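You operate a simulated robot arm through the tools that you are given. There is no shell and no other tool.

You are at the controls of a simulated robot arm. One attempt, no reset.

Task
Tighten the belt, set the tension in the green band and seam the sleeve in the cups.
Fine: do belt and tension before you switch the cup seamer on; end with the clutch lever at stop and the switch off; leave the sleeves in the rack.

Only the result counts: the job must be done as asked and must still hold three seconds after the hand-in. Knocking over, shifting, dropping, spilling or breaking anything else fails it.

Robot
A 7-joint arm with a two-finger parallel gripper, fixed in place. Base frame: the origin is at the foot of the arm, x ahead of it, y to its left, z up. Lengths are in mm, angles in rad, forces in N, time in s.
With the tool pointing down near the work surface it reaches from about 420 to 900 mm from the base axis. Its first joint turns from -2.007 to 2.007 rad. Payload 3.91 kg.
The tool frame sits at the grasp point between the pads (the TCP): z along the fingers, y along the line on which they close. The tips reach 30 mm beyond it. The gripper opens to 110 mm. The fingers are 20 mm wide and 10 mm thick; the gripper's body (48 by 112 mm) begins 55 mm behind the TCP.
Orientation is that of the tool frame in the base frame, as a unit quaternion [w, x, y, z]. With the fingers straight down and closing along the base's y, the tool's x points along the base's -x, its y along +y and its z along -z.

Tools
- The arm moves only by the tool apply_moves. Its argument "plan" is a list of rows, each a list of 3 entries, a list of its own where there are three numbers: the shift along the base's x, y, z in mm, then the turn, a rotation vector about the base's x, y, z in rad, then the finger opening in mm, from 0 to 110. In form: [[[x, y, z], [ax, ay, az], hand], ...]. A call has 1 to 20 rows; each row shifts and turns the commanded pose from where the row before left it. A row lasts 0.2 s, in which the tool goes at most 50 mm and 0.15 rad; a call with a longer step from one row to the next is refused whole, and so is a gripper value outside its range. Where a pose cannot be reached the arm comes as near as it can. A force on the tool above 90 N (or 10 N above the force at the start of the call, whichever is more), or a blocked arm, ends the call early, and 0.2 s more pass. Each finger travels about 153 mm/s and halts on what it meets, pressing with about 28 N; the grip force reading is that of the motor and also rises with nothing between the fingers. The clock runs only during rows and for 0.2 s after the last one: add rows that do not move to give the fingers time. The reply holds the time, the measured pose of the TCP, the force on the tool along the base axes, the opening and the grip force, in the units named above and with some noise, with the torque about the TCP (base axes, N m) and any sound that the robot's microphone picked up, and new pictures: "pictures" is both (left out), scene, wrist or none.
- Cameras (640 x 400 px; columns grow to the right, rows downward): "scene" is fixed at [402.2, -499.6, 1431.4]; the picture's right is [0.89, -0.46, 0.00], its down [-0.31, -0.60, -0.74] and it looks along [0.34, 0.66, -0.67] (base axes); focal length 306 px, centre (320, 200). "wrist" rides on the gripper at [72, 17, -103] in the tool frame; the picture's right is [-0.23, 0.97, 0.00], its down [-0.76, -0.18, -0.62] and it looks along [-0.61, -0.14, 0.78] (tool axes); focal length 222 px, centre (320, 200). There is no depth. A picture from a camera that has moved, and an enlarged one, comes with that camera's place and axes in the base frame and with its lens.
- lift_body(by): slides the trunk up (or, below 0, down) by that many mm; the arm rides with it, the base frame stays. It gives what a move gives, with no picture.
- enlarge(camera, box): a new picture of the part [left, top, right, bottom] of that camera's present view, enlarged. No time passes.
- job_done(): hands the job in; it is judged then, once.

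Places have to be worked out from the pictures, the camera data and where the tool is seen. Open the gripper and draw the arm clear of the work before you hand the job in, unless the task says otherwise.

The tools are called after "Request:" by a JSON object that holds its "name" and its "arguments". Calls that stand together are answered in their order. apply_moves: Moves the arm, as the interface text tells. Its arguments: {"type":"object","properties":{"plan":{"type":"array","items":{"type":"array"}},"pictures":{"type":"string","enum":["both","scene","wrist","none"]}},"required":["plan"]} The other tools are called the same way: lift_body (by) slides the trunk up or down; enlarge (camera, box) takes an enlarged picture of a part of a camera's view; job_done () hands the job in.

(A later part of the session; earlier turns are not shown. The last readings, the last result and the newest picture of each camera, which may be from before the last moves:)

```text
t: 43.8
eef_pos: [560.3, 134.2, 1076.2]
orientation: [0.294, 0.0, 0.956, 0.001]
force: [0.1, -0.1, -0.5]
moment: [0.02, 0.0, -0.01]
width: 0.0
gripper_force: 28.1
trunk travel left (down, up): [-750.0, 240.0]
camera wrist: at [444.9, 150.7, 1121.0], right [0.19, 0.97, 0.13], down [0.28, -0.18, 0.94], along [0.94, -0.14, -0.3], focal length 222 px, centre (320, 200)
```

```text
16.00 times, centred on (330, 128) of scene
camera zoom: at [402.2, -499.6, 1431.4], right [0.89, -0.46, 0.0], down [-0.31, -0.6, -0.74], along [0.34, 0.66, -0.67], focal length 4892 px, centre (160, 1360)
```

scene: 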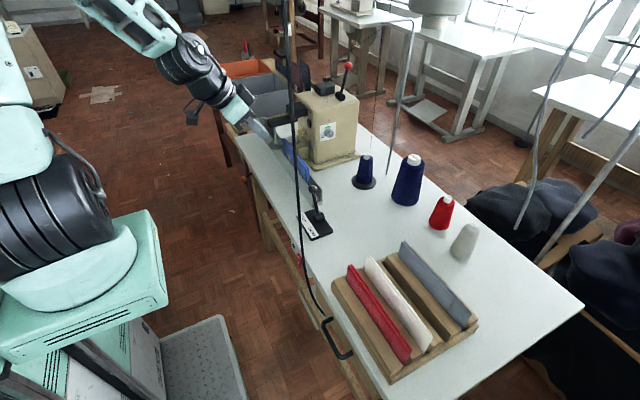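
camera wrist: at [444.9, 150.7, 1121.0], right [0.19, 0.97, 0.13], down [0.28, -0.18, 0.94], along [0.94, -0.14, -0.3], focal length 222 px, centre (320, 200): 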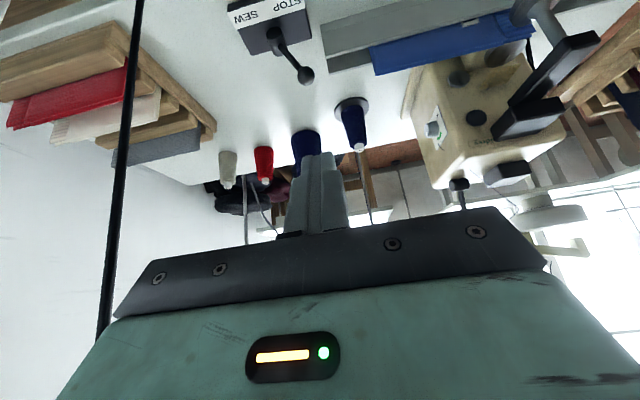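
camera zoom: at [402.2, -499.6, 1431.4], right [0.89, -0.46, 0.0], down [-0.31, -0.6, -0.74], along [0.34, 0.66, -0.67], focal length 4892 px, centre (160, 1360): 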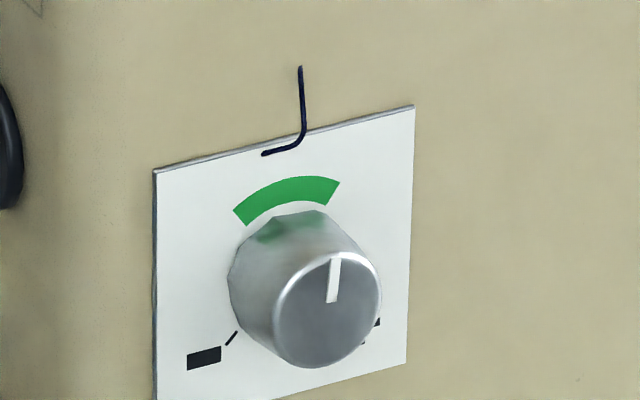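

The pointer reads about +5° from top, well inside the green. I'll move to a spot in front of the switch, still high, then lower the trunk.

Request:
{"name": "apply_moves", "arguments": {"plan": [[[-20, -22, 0], [0, 0, 0], 0], [[-20, -22, 0], [0, 0, 0], 0], [[-20, -22, 0], [0, 0, 0], 0], [[-20, -22, 0], [0, 0, 0], 0], [[0, 0, 0], [0, 0, 0], 0]], "pictures": "none"}}

Request:
{"name": "lift_body", "arguments": {"by": -300}}

Request:
{"name": "enlarge", "arguments": {"camera": "wrist", "box": [0, 0, 640, 400]}}

Request:
{"name": "enlarge", "arguments": {"camera": "scene", "box": [0, 0, 640, 400]}}

```text
t: 45.0
eef_pos: [517.1, 85.4, 1080.1]
orientation: [0.294, 0.001, 0.956, 0.0]
force: [0.0, 0.2, -0.2]
moment: [-0.01, -0.04, -0.01]
width: 0.0
gripper_force: 27.7
out of reach, approached as far as the arm can: row 3, 4
trunk travel left (down, up): [-750.0, 240.0]
```

```text
t: 48.0
eef_pos: [517.4, 84.1, 778.5]
orientation: [0.294, 0.0, 0.956, 0.001]
force: [0.0, 1.5, -0.2]
moment: [0.0, 0.01, -0.01]
width: 0.0
gripper_force: 27.8
trunk travel left (down, up): [-450.0, 540.0]
```

```text
1.00 times, centred on (320, 200) of wrist (not enlarged: the box is as wide or as high as the picture)
camera zoom: at [399.2, 101.2, 824.5], right [0.19, 0.97, 0.13], down [0.28, -0.18, 0.94], along [0.94, -0.14, -0.31], focal length 222 px, centre (320, 200)
```

zoom: 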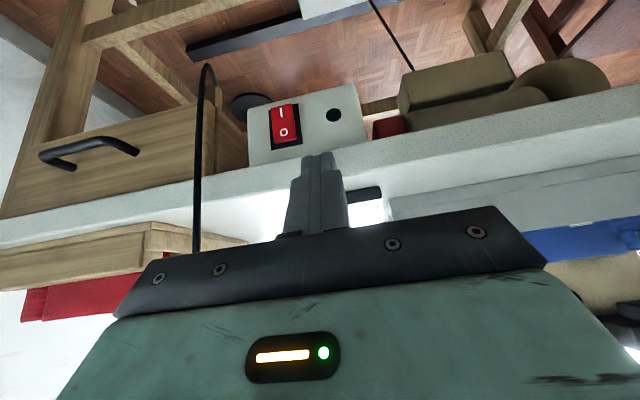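

```text
1.00 times, centred on (320, 200) of scene (not enlarged: the box is as wide or as high as the picture)
camera zoom: at [402.2, -499.6, 1431.4], right [0.89, -0.46, 0.0], down [-0.31, -0.6, -0.74], along [0.34, 0.66, -0.67], focal length 306 px, centre (320, 200)
```

zoom: 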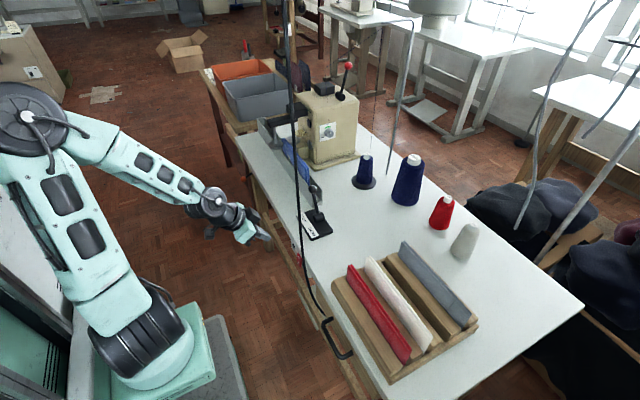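

The switch is clearly visible. I'll zoom in on it for its tilt and geometry.

Request:
{"name": "enlarge", "arguments": {"camera": "wrist", "box": [240, 80, 352, 150]}}

```text
5.71 times, centred on (296, 115) of wrist
camera zoom: at [399.2, 101.2, 824.5], right [0.19, 0.97, 0.13], down [0.28, -0.18, 0.94], along [0.94, -0.14, -0.31], focal length 1269 px, centre (457, 686)
```

zoom: 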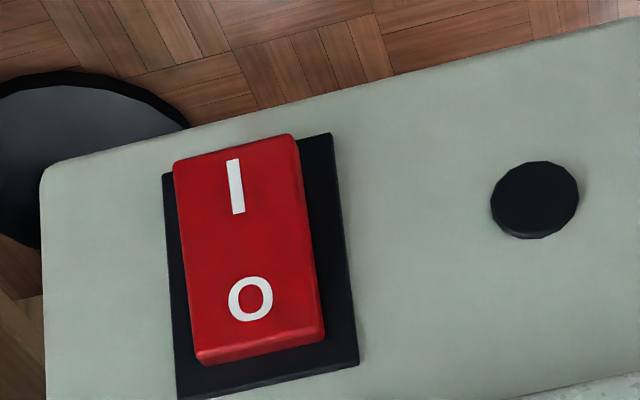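

The I half (lower) sticks out with its centre near (594,43,652), and the O centre is near (598,43,675). The commanded pose is still at about (480,46,776), so I'll move to a pre-press point in front of the I half.

Request:
{"name": "apply_moves", "arguments": {"plan": [[[12, -0.8, -27], [0, 0, 0], 0], [[12, -0.8, -27], [0, 0, 0], 0], [[13, -0.8, -27], [0, 0, 0], 0], [[13, -0.8, -26], [0, 0, 0], 0], [[0, 0, 0], [0, 0, 0], 0]]}}

Request:
{"name": "enlarge", "arguments": {"camera": "wrist", "box": [240, 80, 432, 200]}}

Request:
{"name": "enlarge", "arguments": {"camera": "scene", "box": [230, 190, 358, 270]}}

```text
t: 49.2
eef_pos: [566.4, 81.4, 670.4]
orientation: [0.295, -0.001, 0.956, 0.001]
force: [0.2, 0.3, -0.3]
moment: [0.0, 0.0, -0.01]
width: 0.1
gripper_force: 27.4
trunk travel left (down, up): [-450.0, 540.0]
camera wrist: at [449.1, 98.4, 716.9], right [0.19, 0.97, 0.13], down [0.28, -0.18, 0.94], along [0.94, -0.14, -0.3], focal length 222 px, centre (320, 200)
```

scene: 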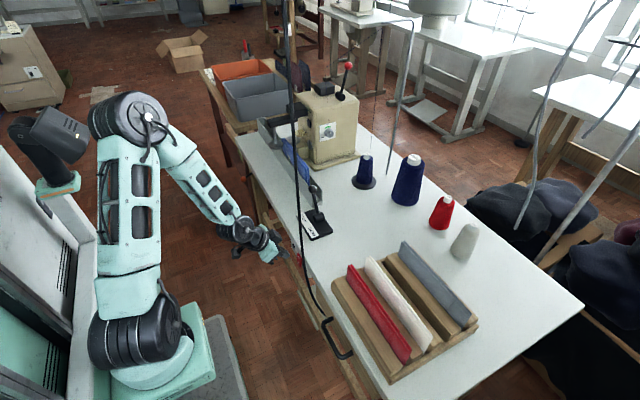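
wrist: 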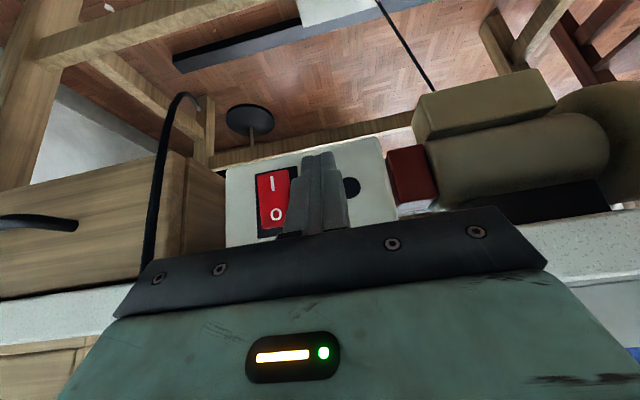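

```text
3.33 times, centred on (336, 140) of wrist
camera zoom: at [449.1, 98.4, 716.9], right [0.19, 0.97, 0.13], down [0.28, -0.18, 0.94], along [0.94, -0.14, -0.3], focal length 740 px, centre (267, 400)
```

zoom: 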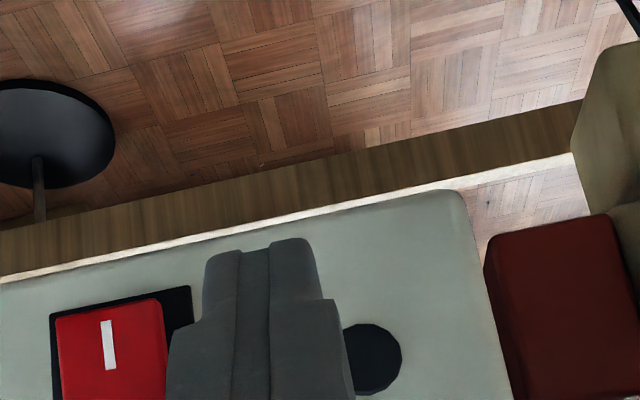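

```text
5.00 times, centred on (294, 230) of scene
camera zoom: at [402.2, -499.6, 1431.4], right [0.89, -0.46, 0.0], down [-0.31, -0.6, -0.74], along [0.34, 0.66, -0.67], focal length 1529 px, centre (450, 50)
```

zoom: 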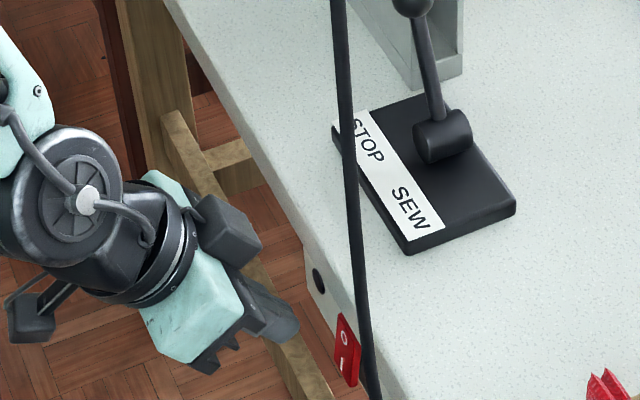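

The tool is at (566,81,670), about 38 mm to the left of the rocker. I'll back off, move to y≈43 and check before pressing.

Request:
{"name": "apply_moves", "arguments": {"plan": [[[-24, 0, 0], [0, 0, 0], 0], [[0, -19, 0], [0, 0, 0], 0], [[0, -19.5, -1], [0, 0, 0], 0], [[0, 0, 0], [0, 0, 0], 0]], "pictures": "wrist"}}

Request:
{"name": "enlarge", "arguments": {"camera": "wrist", "box": [240, 80, 432, 200]}}

```text
t: 50.2
eef_pos: [554.7, 53.9, 670.3]
orientation: [0.294, 0.0, 0.956, 0.001]
force: [0.4, -0.5, -0.2]
moment: [0.0, 0.0, -0.01]
width: 0.0
gripper_force: 28.3
out of reach, approached as far as the arm can: row 2, 3
trunk travel left (down, up): [-450.0, 540.0]
camera wrist: at [438.8, 70.1, 714.9], right [0.19, 0.97, 0.13], down [0.28, -0.18, 0.94], along [0.94, -0.14, -0.31], focal length 222 px, centre (320, 200)
```

wrist: 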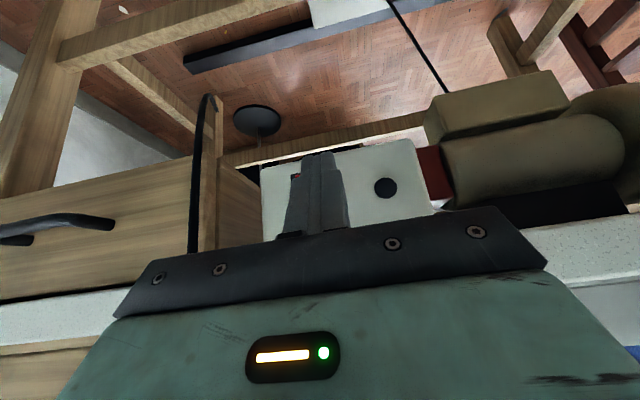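

```text
3.33 times, centred on (336, 140) of wrist
camera zoom: at [438.8, 70.1, 714.9], right [0.19, 0.97, 0.13], down [0.28, -0.18, 0.94], along [0.94, -0.14, -0.31], focal length 740 px, centre (267, 400)
```

zoom: 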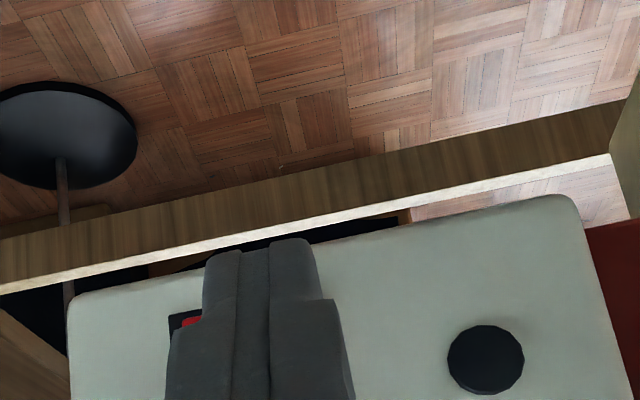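

At this pitch there is a minimum radius, so y will settle as I move forward. I'll advance a little and confirm alignment before contact.

Request:
{"name": "apply_moves", "arguments": {"plan": [[[8, 0, 0], [0, 0, 0], 0], [[9, 0, 0], [0, 0, 0], 0], [[0, 0, 0], [0, 0, 0], 0]], "pictures": "wrist"}}

Request:
{"name": "enlarge", "arguments": {"camera": "scene", "box": [230, 200, 358, 280]}}

```text
t: 51.0
eef_pos: [571.9, 54.2, 671.3]
orientation: [0.295, 0.0, 0.956, 0.001]
force: [-0.4, 0.5, -0.2]
moment: [-0.02, 0.01, 0.02]
width: 0.0
gripper_force: 28.0
trunk travel left (down, up): [-450.0, 540.0]
camera wrist: at [455.4, 70.2, 715.1], right [0.19, 0.97, 0.13], down [0.28, -0.18, 0.94], along [0.94, -0.14, -0.3], focal length 222 px, centre (320, 200)
```

wrist: 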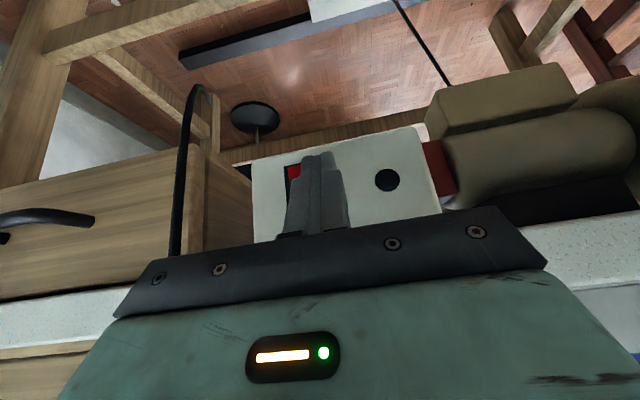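

```text
5.00 times, centred on (294, 240) of scene
camera zoom: at [402.2, -499.6, 1431.4], right [0.89, -0.46, 0.0], down [-0.31, -0.6, -0.74], along [0.34, 0.66, -0.67], focal length 1529 px, centre (450, 0)
```

zoom: 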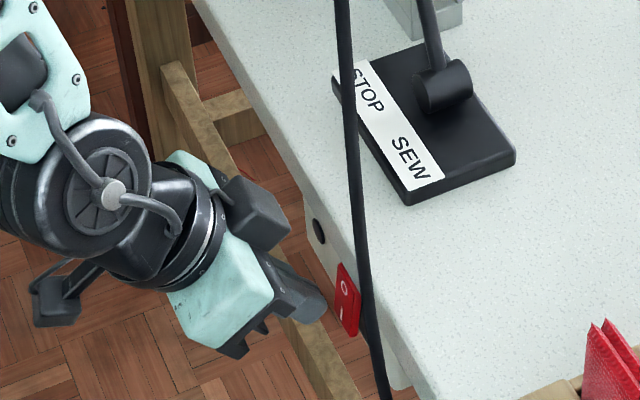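

There's no contact yet, so the rocker face is a little further in. I'll back off slightly, correct y by −11, and check.

Request:
{"name": "apply_moves", "arguments": {"plan": [[[-6, 0, 0], [0, 0, 0], 0], [[0, -11, -1], [0, 0, 0], 0], [[0, 0, 0], [0, 0, 0], 0]], "pictures": "wrist"}}

Request:
{"name": "enlarge", "arguments": {"camera": "scene", "box": [262, 210, 342, 260]}}

Request:
{"name": "enlarge", "arguments": {"camera": "wrist", "box": [240, 120, 368, 200]}}

```text
t: 51.8
eef_pos: [565.5, 42.4, 669.0]
orientation: [0.293, 0.0, 0.956, 0.001]
force: [-0.3, 0.4, 0.0]
moment: [0.0, 0.03, 0.01]
width: 0.1
gripper_force: 28.5
trunk travel left (down, up): [-450.0, 540.0]
camera wrist: at [449.3, 59.2, 713.4], right [0.19, 0.97, 0.13], down [0.28, -0.18, 0.94], along [0.94, -0.14, -0.31], focal length 222 px, centre (320, 200)
```

wrist: 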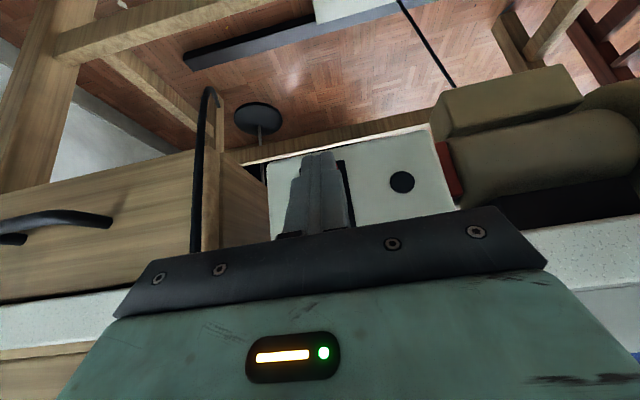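

```text
8.00 times, centred on (302, 235) of scene
camera zoom: at [402.2, -499.6, 1431.4], right [0.89, -0.46, 0.0], down [-0.31, -0.6, -0.74], along [0.34, 0.66, -0.67], focal length 2446 px, centre (464, -80)
```

zoom: 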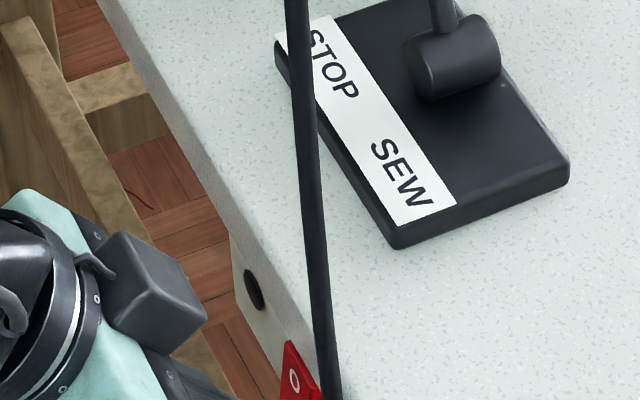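

```text
5.00 times, centred on (304, 160) of wrist
camera zoom: at [449.3, 59.2, 713.4], right [0.19, 0.97, 0.13], down [0.28, -0.18, 0.94], along [0.94, -0.14, -0.31], focal length 1111 px, centre (400, 400)
```

zoom: 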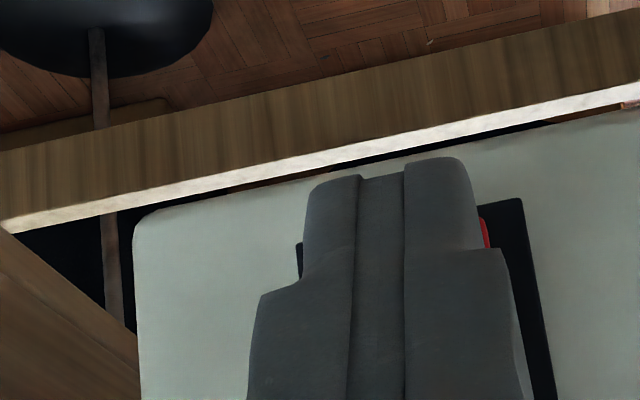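

The fingertips are lined up with the lower (I) half. I'll push in small steps.

Request:
{"name": "apply_moves", "arguments": {"plan": [[[4, 0, 0], [0, 0, 0], 0], [[4, 0, 0], [0, 0, 0], 0], [[3, 0, 0], [0, 0, 0], 0], [[0, 0, 0], [0, 0, 0], 0]], "pictures": "wrist"}}

Request:
{"name": "enlarge", "arguments": {"camera": "scene", "box": [262, 220, 342, 270]}}

Request:
{"name": "enlarge", "arguments": {"camera": "wrist", "box": [240, 120, 432, 240]}}

```text
t: 52.8
eef_pos: [575.8, 41.3, 668.8]
orientation: [0.294, 0.001, 0.956, 0.001]
force: [-0.9, -0.6, -0.6]
moment: [-0.01, -0.01, 0.02]
width: 0.0
gripper_force: 28.5
trunk travel left (down, up): [-450.0, 540.0]
camera wrist: at [460.0, 59.0, 713.4], right [0.19, 0.97, 0.13], down [0.28, -0.18, 0.94], along [0.94, -0.14, -0.31], focal length 222 px, centre (320, 200)
```

wrist: 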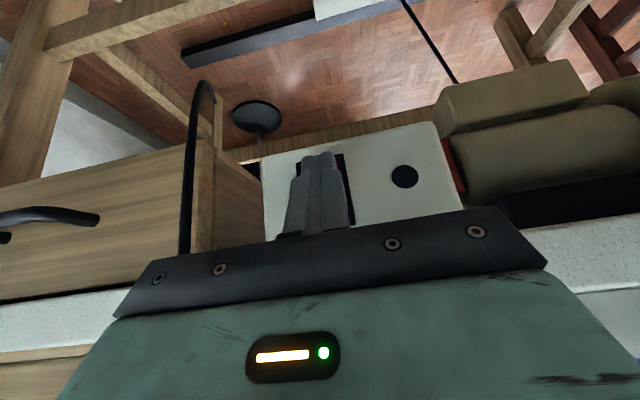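

```text
8.00 times, centred on (302, 245) of scene
camera zoom: at [402.2, -499.6, 1431.4], right [0.89, -0.46, 0.0], down [-0.31, -0.6, -0.74], along [0.34, 0.66, -0.67], focal length 2446 px, centre (464, -160)
```

zoom: 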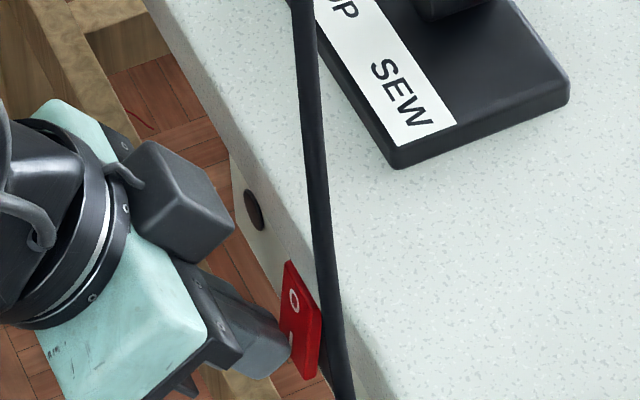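

```text
3.33 times, centred on (336, 180) of wrist
camera zoom: at [460.0, 59.0, 713.4], right [0.19, 0.97, 0.13], down [0.28, -0.18, 0.94], along [0.94, -0.14, -0.31], focal length 740 px, centre (267, 267)
```

zoom: 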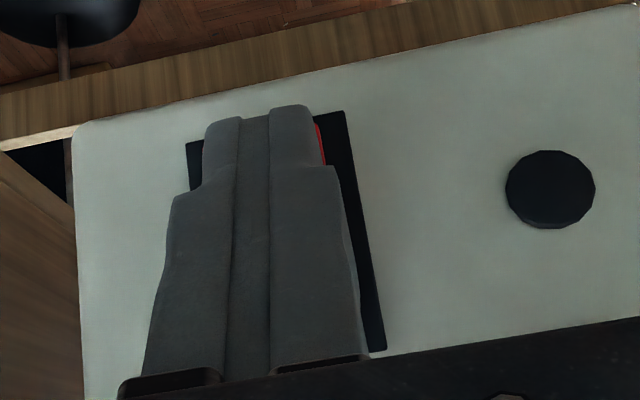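

The fingertips are just short of the rocker with no force yet. I'll keep going in small steps.

Request:
{"name": "apply_moves", "arguments": {"plan": [[[3, 0, 0], [0, 0, 0], 0], [[3, 0, 0], [0, 0, 0], 0], [[2, 0, 0], [0, 0, 0], 0], [[0, 0, 0], [0, 0, 0], 0]], "pictures": "wrist"}}

Request:
{"name": "enlarge", "arguments": {"camera": "scene", "box": [262, 220, 342, 270]}}

Request:
{"name": "enlarge", "arguments": {"camera": "wrist", "box": [240, 120, 432, 240]}}

```text
t: 53.8
eef_pos: [578.7, 42.7, 666.1]
orientation: [0.29, -0.003, 0.957, 0.0]
force: [-60.2, 10.2, 12.9]
moment: [0.51, 0.85, 0.3]
width: 0.0
gripper_force: 28.7
trunk travel left (down, up): [-450.0, 540.0]
camera wrist: at [463.0, 58.8, 713.7], right [0.19, 0.97, 0.12], down [0.29, -0.17, 0.94], along [0.94, -0.14, -0.31], focal length 222 px, centre (320, 200)
```

wrist: 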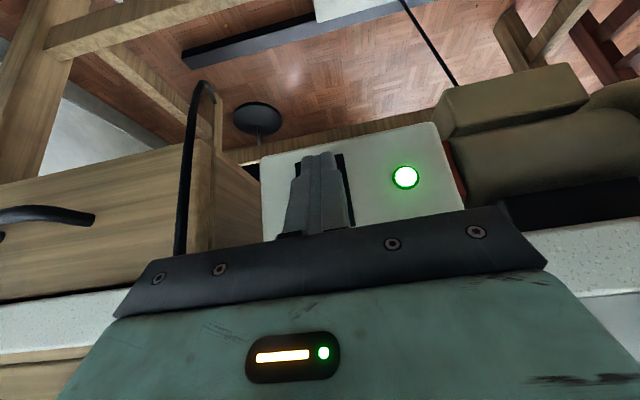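

```text
8.00 times, centred on (302, 245) of scene
camera zoom: at [402.2, -499.6, 1431.4], right [0.89, -0.46, 0.0], down [-0.31, -0.6, -0.74], along [0.34, 0.66, -0.67], focal length 2446 px, centre (464, -160)
```

zoom: 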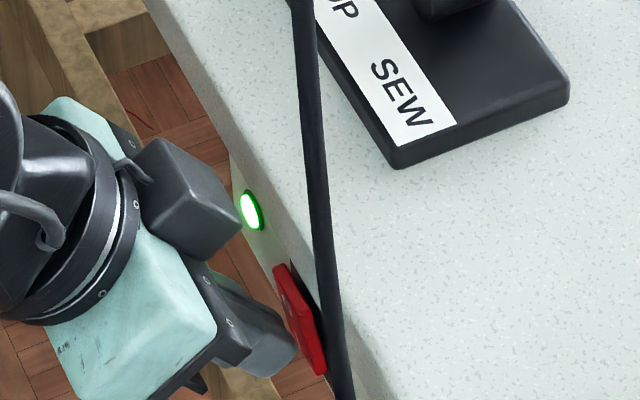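

```text
3.33 times, centred on (336, 180) of wrist
camera zoom: at [463.0, 58.8, 713.7], right [0.19, 0.97, 0.12], down [0.29, -0.17, 0.94], along [0.94, -0.14, -0.31], focal length 740 px, centre (267, 267)
```

zoom: 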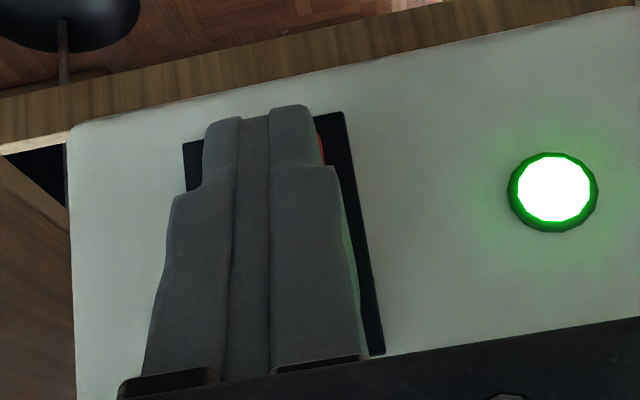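

The pilot lamp is lit, so the switch is ON. I'll back off the rocker and raise the trunk clear of the table before operating the clutch lever.

Request:
{"name": "apply_moves", "arguments": {"plan": [[[-10, 0, 0], [0, 0, 0], 0], [[-8, 2, 2], [0, 0, 0], 0], [[0, 0, 0], [0, 0, 0], 0]], "pictures": "wrist"}}

Request:
{"name": "lift_body", "arguments": {"by": 330}}

Request:
{"name": "enlarge", "arguments": {"camera": "wrist", "box": [0, 0, 640, 400]}}

Request:
{"name": "enlarge", "arguments": {"camera": "scene", "box": [230, 130, 390, 230]}}

```text
t: 54.6
eef_pos: [567.5, 43.8, 672.3]
orientation: [0.296, 0.0, 0.955, 0.002]
force: [0.3, 0.3, 0.3]
moment: [-0.05, 0.0, -0.02]
width: 0.0
gripper_force: 27.9
trunk travel left (down, up): [-450.0, 540.0]
camera wrist: at [451.2, 61.0, 715.8], right [0.19, 0.97, 0.13], down [0.28, -0.18, 0.94], along [0.94, -0.14, -0.3], focal length 222 px, centre (320, 200)
```

wrist: 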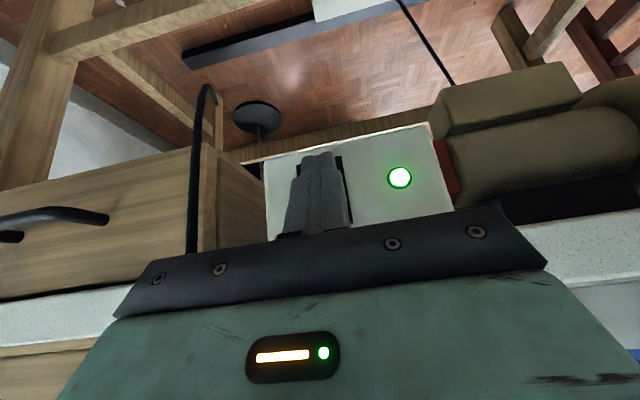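

```text
t: 57.8
eef_pos: [567.1, 44.8, 1000.7]
orientation: [0.294, 0.001, 0.956, 0.001]
force: [0.3, 0.2, -0.5]
moment: [0.01, 0.01, -0.01]
width: 0.0
gripper_force: 28.0
trunk travel left (down, up): [-780.0, 210.0]
```

```text
1.00 times, centred on (320, 200) of wrist (not enlarged: the box is as wide or as high as the picture)
camera zoom: at [450.7, 60.9, 1045.5], right [0.19, 0.97, 0.13], down [0.28, -0.18, 0.94], along [0.94, -0.14, -0.31], focal length 222 px, centre (320, 200)
```

zoom: 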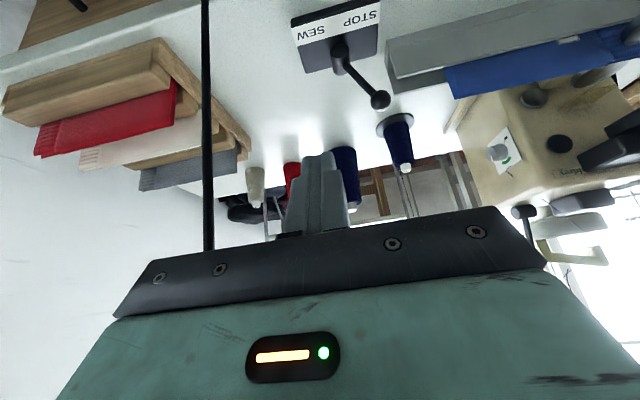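

```text
4.00 times, centred on (310, 180) of scene
camera zoom: at [402.2, -499.6, 1431.4], right [0.89, -0.46, 0.0], down [-0.31, -0.6, -0.74], along [0.34, 0.66, -0.67], focal length 1223 px, centre (360, 280)
```

zoom: 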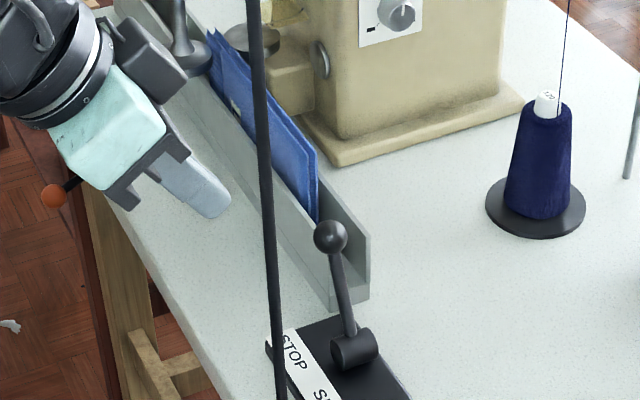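

The ball re-fixes at (696,118.5,851). I'll straighten the tool to point down and move above the clutch lever, fingers set to 48 mm.

Request:
{"name": "apply_moves", "arguments": {"plan": [[[26, 15, 0], [0, 0.1495, 0], 20], [[26, 15, 0], [0, 0.1495, 0], 48], [[26, 15, 0], [0, 0.1495, 0], 48], [[26, 15, 0], [0, 0.1495, 0], 48], [[25, 13.5, -10], [0, 0, 0], 48], [[0, 0, -20], [0, 0, 0], 48], [[0, 0, 0], [0, 0, 0], 48]]}}

Request:
{"name": "enlarge", "arguments": {"camera": "wrist", "box": [240, 100, 400, 200]}}

Request:
{"name": "enlarge", "arguments": {"camera": "scene", "box": [250, 120, 410, 220]}}

```text
t: 59.4
eef_pos: [696.1, 118.9, 971.3]
orientation: [0.0, 0.0, 1.0, 0.0]
force: [-0.4, -0.2, 0.2]
moment: [0.0, -0.02, 0.0]
width: 48.0
gripper_force: 0.1
trunk travel left (down, up): [-780.0, 210.0]
camera wrist: at [625.8, 134.4, 1074.5], right [0.23, 0.97, 0.0], down [0.76, -0.18, 0.62], along [0.61, -0.14, -0.78], focal length 222 px, centre (320, 200)
```

scene: 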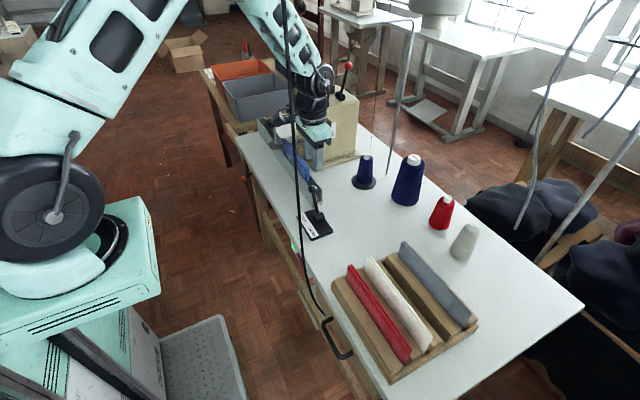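
wrist: 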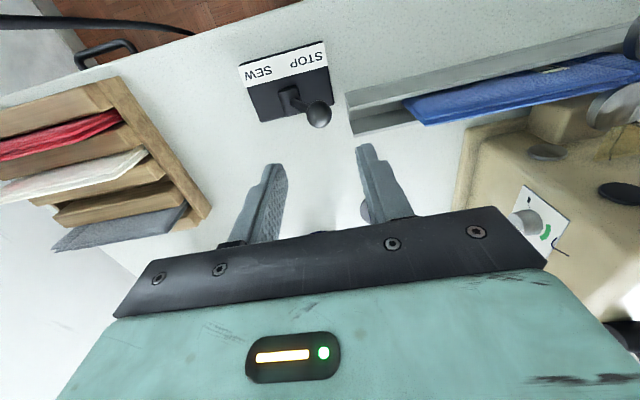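

```text
4.00 times, centred on (320, 150) of wrist
camera zoom: at [625.8, 134.4, 1074.5], right [0.23, 0.97, 0.0], down [0.76, -0.18, 0.62], along [0.61, -0.14, -0.78], focal length 888 px, centre (320, 400)
```

zoom: 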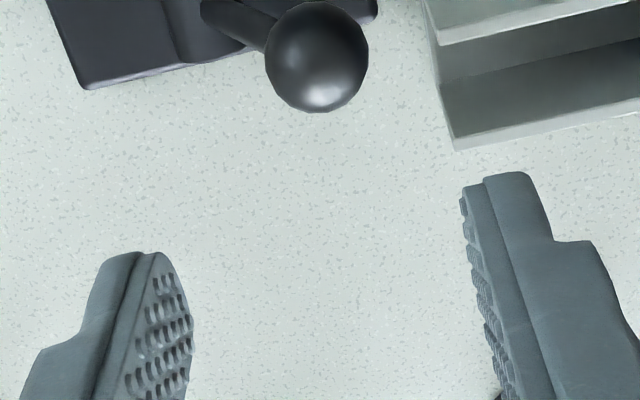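

```text
4.00 times, centred on (330, 170) of scene
camera zoom: at [402.2, -499.6, 1431.4], right [0.89, -0.46, 0.0], down [-0.31, -0.6, -0.74], along [0.34, 0.66, -0.67], focal length 1223 px, centre (280, 320)
```

zoom: 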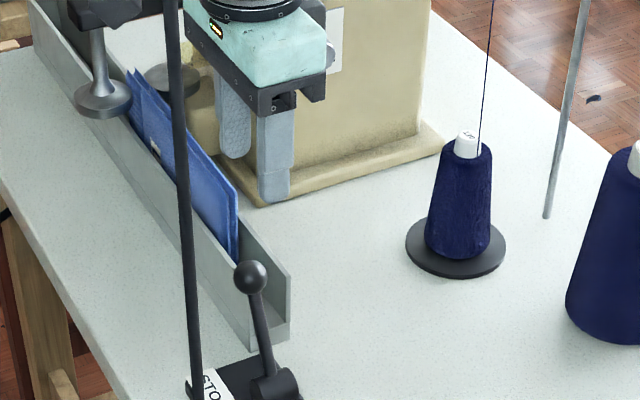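

The ball is centred under the gripper at (695,118,851). I'll descend so the fingers straddle it.

Request:
{"name": "apply_moves", "arguments": {"plan": [[[-1, -1, -30], [0, 0, 0], 46], [[0, 0, -30], [0, 0, 0], 46], [[0, 0, -25], [0, 0, 0], 46], [[0, 0, -24], [0, 0, 0], 46], [[0, 0, 0], [0, 0, 0], 46]]}}

Request:
{"name": "enlarge", "arguments": {"camera": "wrist", "box": [200, 90, 440, 240]}}

Request:
{"name": "enlarge", "arguments": {"camera": "scene", "box": [250, 130, 410, 230]}}

```text
t: 60.6
eef_pos: [695.2, 116.7, 860.8]
orientation: [0.0, 0.0, 1.0, 0.001]
force: [-0.7, 0.3, -0.7]
moment: [0.01, 0.0, 0.03]
width: 46.1
gripper_force: 0.0
trunk travel left (down, up): [-780.0, 210.0]
camera wrist: at [624.5, 132.3, 964.9], right [0.23, 0.97, 0.0], down [0.76, -0.18, 0.62], along [0.61, -0.14, -0.78], focal length 222 px, centre (320, 200)
```

scene: 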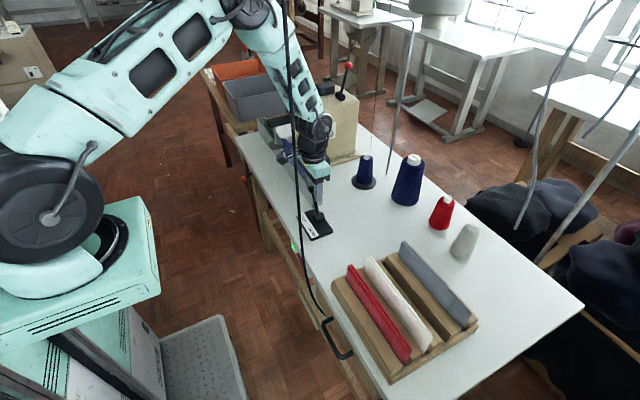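
wrist: 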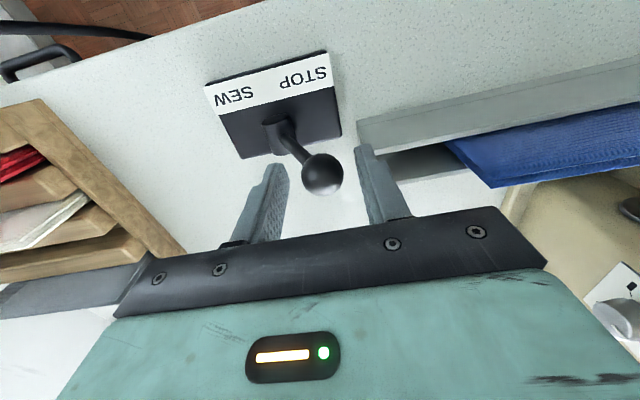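

```text
2.67 times, centred on (320, 165) of wrist
camera zoom: at [624.5, 132.3, 964.9], right [0.23, 0.97, 0.0], down [0.76, -0.18, 0.62], along [0.61, -0.14, -0.78], focal length 592 px, centre (320, 293)
```

zoom: 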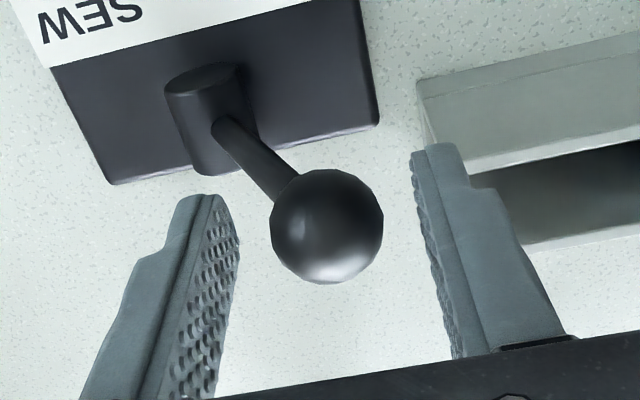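

```text
4.00 times, centred on (330, 180) of scene
camera zoom: at [402.2, -499.6, 1431.4], right [0.89, -0.46, 0.0], down [-0.31, -0.6, -0.74], along [0.34, 0.66, -0.67], focal length 1223 px, centre (280, 280)
```

zoom: 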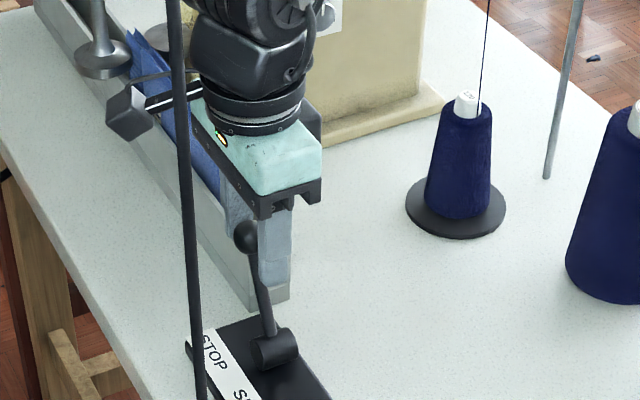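

The lever is straddled. Now I'll push it toward SEW (−y).

Request:
{"name": "apply_moves", "arguments": {"plan": [[[0, -12, 0], [0, 0, 0], 46], [[0, -12, 0], [0, 0, 0], 46], [[0, -12, 0], [0, 0, 0], 46], [[0, -12, 0], [0, 0, 0], 46], [[0, -12, 0], [0, 0, 0], 46], [[0, -10, 0], [0, 0, 0], 46]]}}

Request:
{"name": "enlarge", "arguments": {"camera": "wrist", "box": [200, 40, 520, 240]}}

Request:
{"name": "enlarge", "arguments": {"camera": "scene", "box": [230, 90, 390, 190]}}

```text
t: 62.0
eef_pos: [694.6, 46.6, 861.8]
orientation: [-0.001, 0.001, 1.0, 0.0]
force: [1.3, 0.0, 0.4]
moment: [-0.01, 0.0, -0.03]
width: 46.2
gripper_force: 0.0
trunk travel left (down, up): [-780.0, 210.0]
camera wrist: at [624.4, 63.0, 965.1], right [0.23, 0.97, 0.0], down [0.76, -0.18, 0.62], along [0.61, -0.14, -0.78], focal length 222 px, centre (320, 200)
```

scene: 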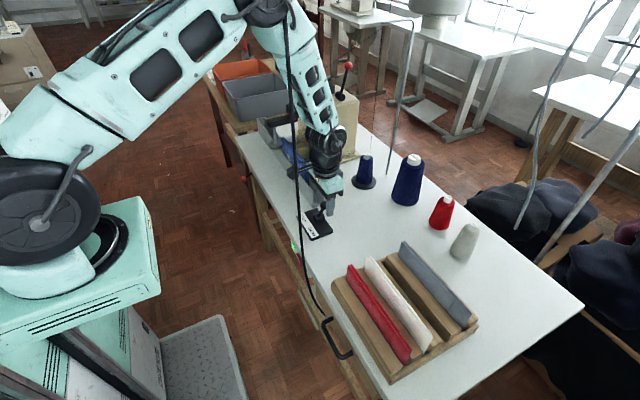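
wrist: 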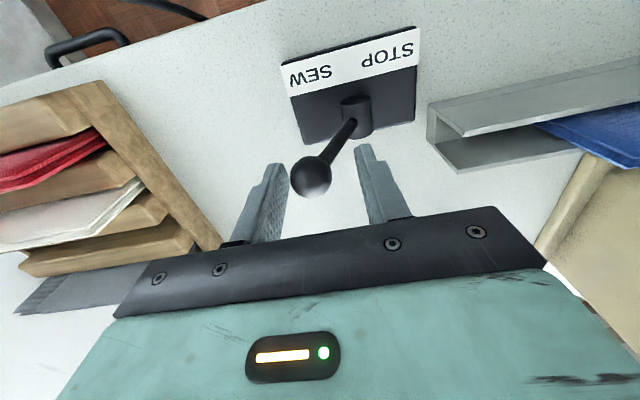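

```text
2.00 times, centred on (360, 140) of wrist
camera zoom: at [624.4, 63.0, 965.1], right [0.23, 0.97, 0.0], down [0.76, -0.18, 0.62], along [0.61, -0.14, -0.78], focal length 444 px, centre (240, 320)
```

zoom: 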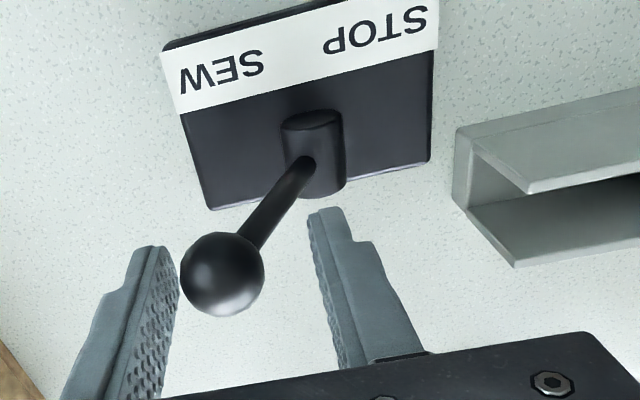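

```text
4.00 times, centred on (310, 140) of scene
camera zoom: at [402.2, -499.6, 1431.4], right [0.89, -0.46, 0.0], down [-0.31, -0.6, -0.74], along [0.34, 0.66, -0.67], focal length 1223 px, centre (360, 440)
```

zoom: 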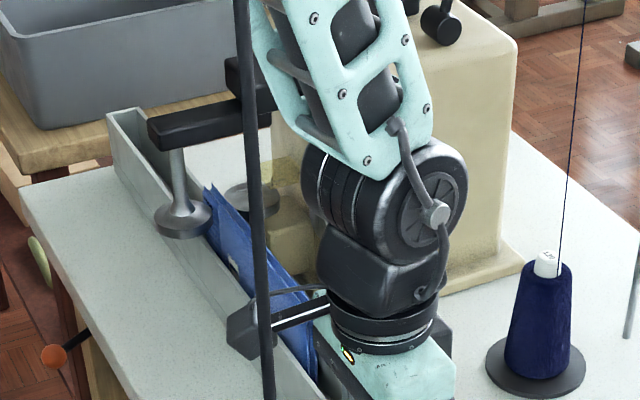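

The lever snapped to SEW (ball at y≈41). I'll wait a second and watch whether the sleeve feeds through the cups.

Request:
{"name": "apply_moves", "arguments": {"plan": [[[0, 0, 0], [0, 0, 0], 46], [[0, 0, 0], [0, 0, 0], 46], [[0, 0, 0], [0, 0, 0], 46], [[0, 0, 0], [0, 0, 0], 46]]}}

Request:
{"name": "enlarge", "arguments": {"camera": "scene", "box": [230, 90, 390, 190]}}

Request:
{"name": "enlarge", "arguments": {"camera": "wrist", "box": [400, 40, 640, 190]}}

```text
t: 63.0
eef_pos: [694.9, 47.3, 861.6]
orientation: [0.0, 0.0, 1.0, 0.0]
force: [1.1, 0.7, 0.0]
moment: [0.0, 0.02, 0.01]
width: 45.9
gripper_force: 0.0
trunk travel left (down, up): [-780.0, 210.0]
camera wrist: at [624.5, 63.2, 965.1], right [0.23, 0.97, 0.0], down [0.76, -0.18, 0.62], along [0.61, -0.14, -0.78], focal length 222 px, centre (320, 200)
```

scene: 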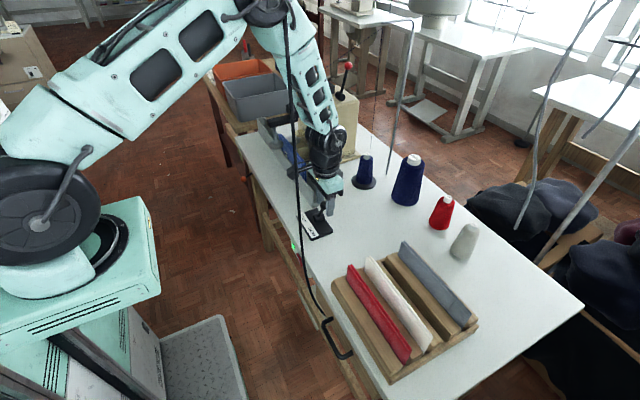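
wrist: 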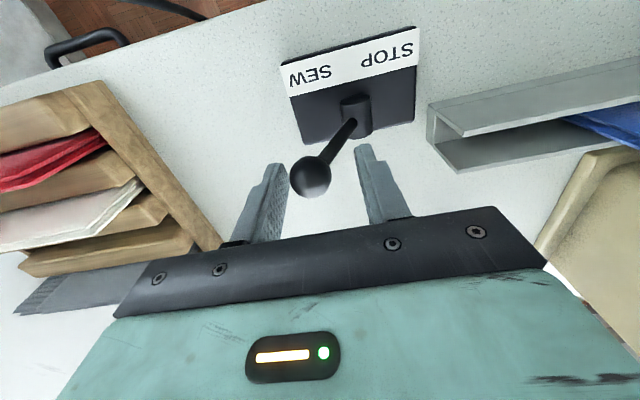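

```text
4.00 times, centred on (310, 140) of scene
camera zoom: at [402.2, -499.6, 1431.4], right [0.89, -0.46, 0.0], down [-0.31, -0.6, -0.74], along [0.34, 0.66, -0.67], focal length 1223 px, centre (360, 440)
```

zoom: 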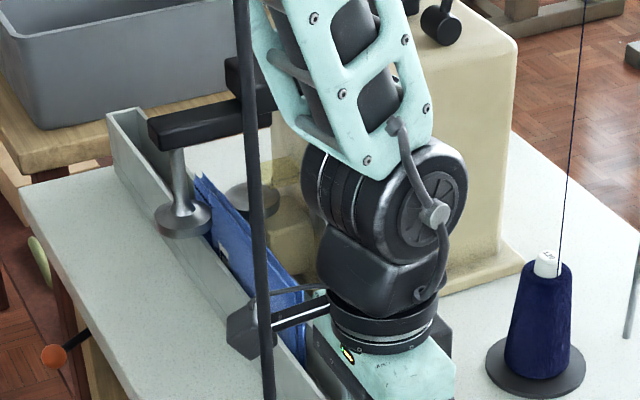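

```text
2.67 times, centred on (520, 115) of wrist
camera zoom: at [624.5, 63.2, 965.1], right [0.23, 0.97, 0.0], down [0.76, -0.18, 0.62], along [0.61, -0.14, -0.78], focal length 592 px, centre (-213, 427)
```

zoom: 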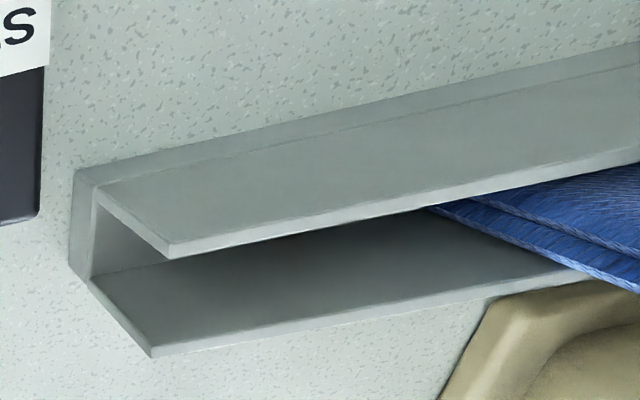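

The sleeve is feeding along +y through the cups, roughly 25–30 mm/s. I'll keep the lever at SEW and watch.

Request:
{"name": "apply_moves", "arguments": {"plan": [[[0, 0, 0], [0, 0, 0], 46], [[0, 0, 0], [0, 0, 0], 46], [[0, 0, 0], [0, 0, 0], 46], [[0, 0, 0], [0, 0, 0], 46], [[0, 0, 0], [0, 0, 0], 46], [[0, 0, 0], [0, 0, 0], 46], [[0, 0, 0], [0, 0, 0], 46], [[0, 0, 0], [0, 0, 0], 46], [[0, 0, 0], [0, 0, 0], 46]]}}

Request:
{"name": "enlarge", "arguments": {"camera": "scene", "box": [230, 90, 390, 190]}}

```text
t: 65.0
eef_pos: [694.8, 47.2, 860.7]
orientation: [0.0, 0.0, 1.0, 0.0]
force: [-0.3, -0.2, -0.8]
moment: [-0.01, 0.0, 0.01]
width: 46.0
gripper_force: 0.0
trunk travel left (down, up): [-780.0, 210.0]
camera wrist: at [624.4, 63.2, 965.1], right [0.23, 0.97, 0.0], down [0.76, -0.18, 0.62], along [0.61, -0.14, -0.78], focal length 222 px, centre (320, 200)
```

scene: 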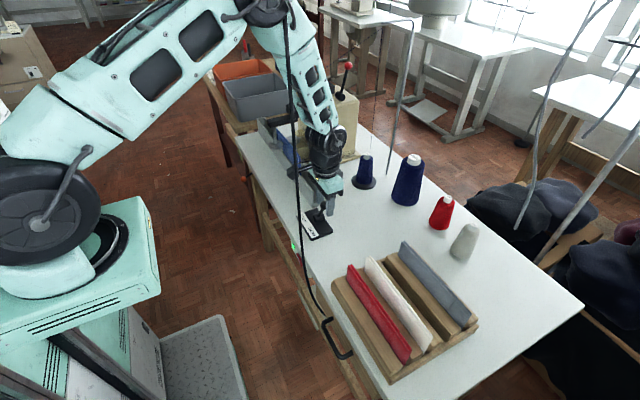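
wrist: 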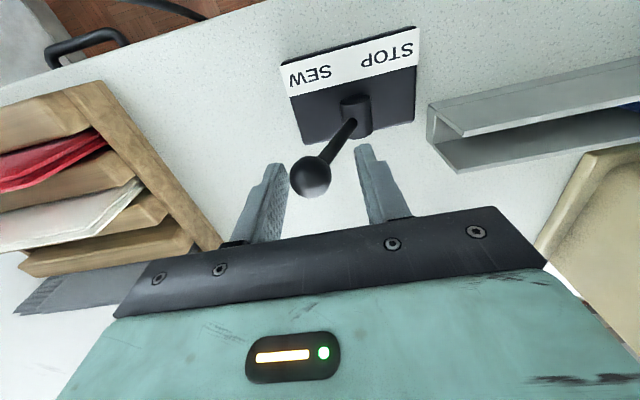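

```text
4.00 times, centred on (310, 140) of scene
camera zoom: at [402.2, -499.6, 1431.4], right [0.89, -0.46, 0.0], down [-0.31, -0.6, -0.74], along [0.34, 0.66, -0.67], focal length 1223 px, centre (360, 440)
```

zoom: 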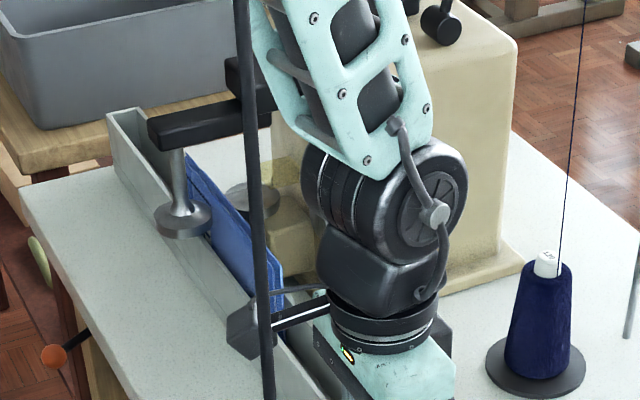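

The near end is at y≈238 and moving about 16 mm/s, with the cups near y≈400. I'll wait roughly 8 s more.

Request:
{"name": "apply_moves", "arguments": {"plan": [[[0, 0, 0], [0, 0, 0], 46], [[0, 0, 0], [0, 0, 0], 46], [[0, 0, 0], [0, 0, 0], 46], [[0, 0, 0], [0, 0, 0], 46], [[0, 0, 0], [0, 0, 0], 46], [[0, 0, 0], [0, 0, 0], 46], [[0, 0, 0], [0, 0, 0], 46], [[0, 0, 0], [0, 0, 0], 46], [[0, 0, 0], [0, 0, 0], 46], [[0, 0, 0], [0, 0, 0], 46], [[0, 0, 0], [0, 0, 0], 46], [[0, 0, 0], [0, 0, 0], 46], [[0, 0, 0], [0, 0, 0], 46], [[0, 0, 0], [0, 0, 0], 46], [[0, 0, 0], [0, 0, 0], 46], [[0, 0, 0], [0, 0, 0], 46], [[0, 0, 0], [0, 0, 0], 46], [[0, 0, 0], [0, 0, 0], 46], [[0, 0, 0], [0, 0, 0], 46]], "pictures": "scene"}}

Request:
{"name": "enlarge", "arguments": {"camera": "scene", "box": [230, 90, 390, 190]}}

```text
t: 69.0
eef_pos: [695.1, 46.5, 861.1]
orientation: [0.001, 0.0, 1.0, 0.0]
force: [-0.7, -0.1, -0.1]
moment: [0.0, 0.0, 0.0]
width: 46.2
gripper_force: 0.1
trunk travel left (down, up): [-780.0, 210.0]
```

scene: 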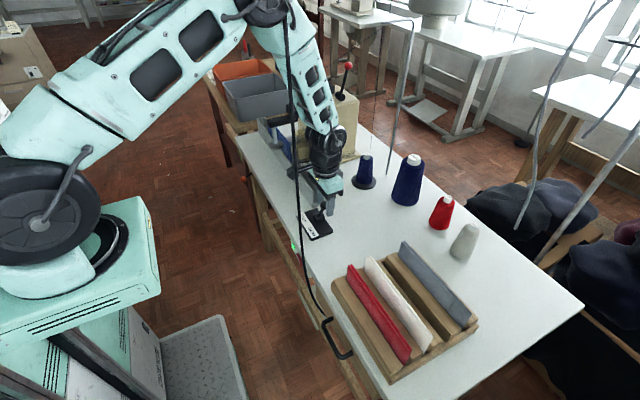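

```text
4.00 times, centred on (310, 140) of scene
camera zoom: at [402.2, -499.6, 1431.4], right [0.89, -0.46, 0.0], down [-0.31, -0.6, -0.74], along [0.34, 0.66, -0.67], focal length 1223 px, centre (360, 440)
```

zoom: 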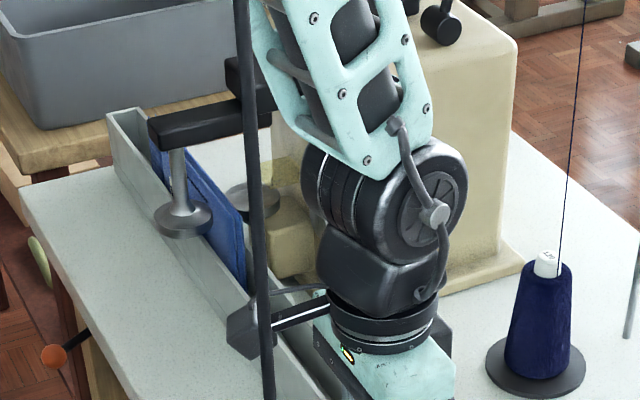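

The near end is now at about y≈316, with roughly 85–100 mm to go. I'll wait another 3.4 s and check.

Request:
{"name": "apply_moves", "arguments": {"plan": [[[0, 0, 0], [0, 0, 0], 46], [[0, 0, 0], [0, 0, 0], 46], [[0, 0, 0], [0, 0, 0], 46], [[0, 0, 0], [0, 0, 0], 46], [[0, 0, 0], [0, 0, 0], 46], [[0, 0, 0], [0, 0, 0], 46], [[0, 0, 0], [0, 0, 0], 46], [[0, 0, 0], [0, 0, 0], 46], [[0, 0, 0], [0, 0, 0], 46], [[0, 0, 0], [0, 0, 0], 46], [[0, 0, 0], [0, 0, 0], 46], [[0, 0, 0], [0, 0, 0], 46], [[0, 0, 0], [0, 0, 0], 46], [[0, 0, 0], [0, 0, 0], 46], [[0, 0, 0], [0, 0, 0], 46], [[0, 0, 0], [0, 0, 0], 46]], "pictures": "scene"}}

Request:
{"name": "enlarge", "arguments": {"camera": "scene", "box": [230, 90, 390, 190]}}

Request:
{"name": "enlarge", "arguments": {"camera": "scene", "box": [250, 110, 314, 150]}}

```text
t: 72.4
eef_pos: [695.1, 46.7, 860.8]
orientation: [0.001, 0.001, 1.0, -0.001]
force: [0.8, 0.6, 0.3]
moment: [0.01, -0.02, 0.0]
width: 45.9
gripper_force: 0.1
trunk travel left (down, up): [-780.0, 210.0]
```

scene: 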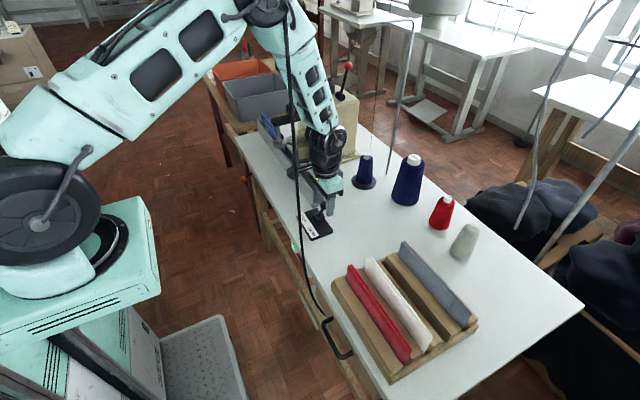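

```text
4.00 times, centred on (310, 140) of scene
camera zoom: at [402.2, -499.6, 1431.4], right [0.89, -0.46, 0.0], down [-0.31, -0.6, -0.74], along [0.34, 0.66, -0.67], focal length 1223 px, centre (360, 440)
```

zoom: 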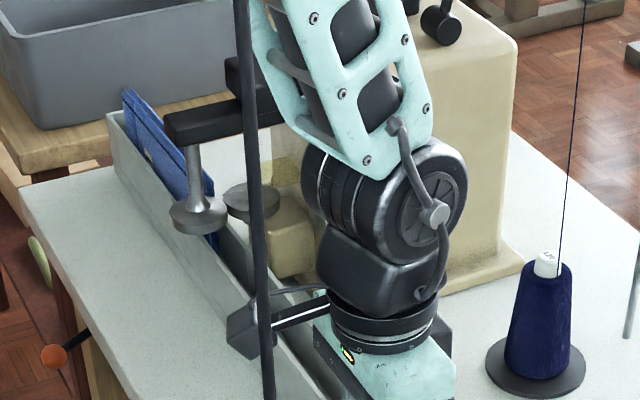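

```text
10.00 times, centred on (282, 130) of scene
camera zoom: at [402.2, -499.6, 1431.4], right [0.89, -0.46, 0.0], down [-0.31, -0.6, -0.74], along [0.34, 0.66, -0.67], focal length 3058 px, centre (700, 900)
```

zoom: 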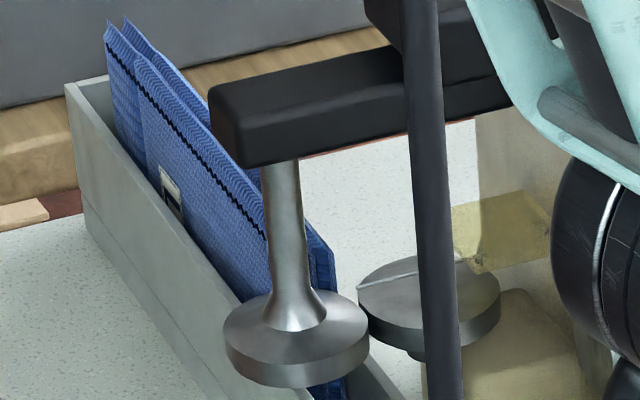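

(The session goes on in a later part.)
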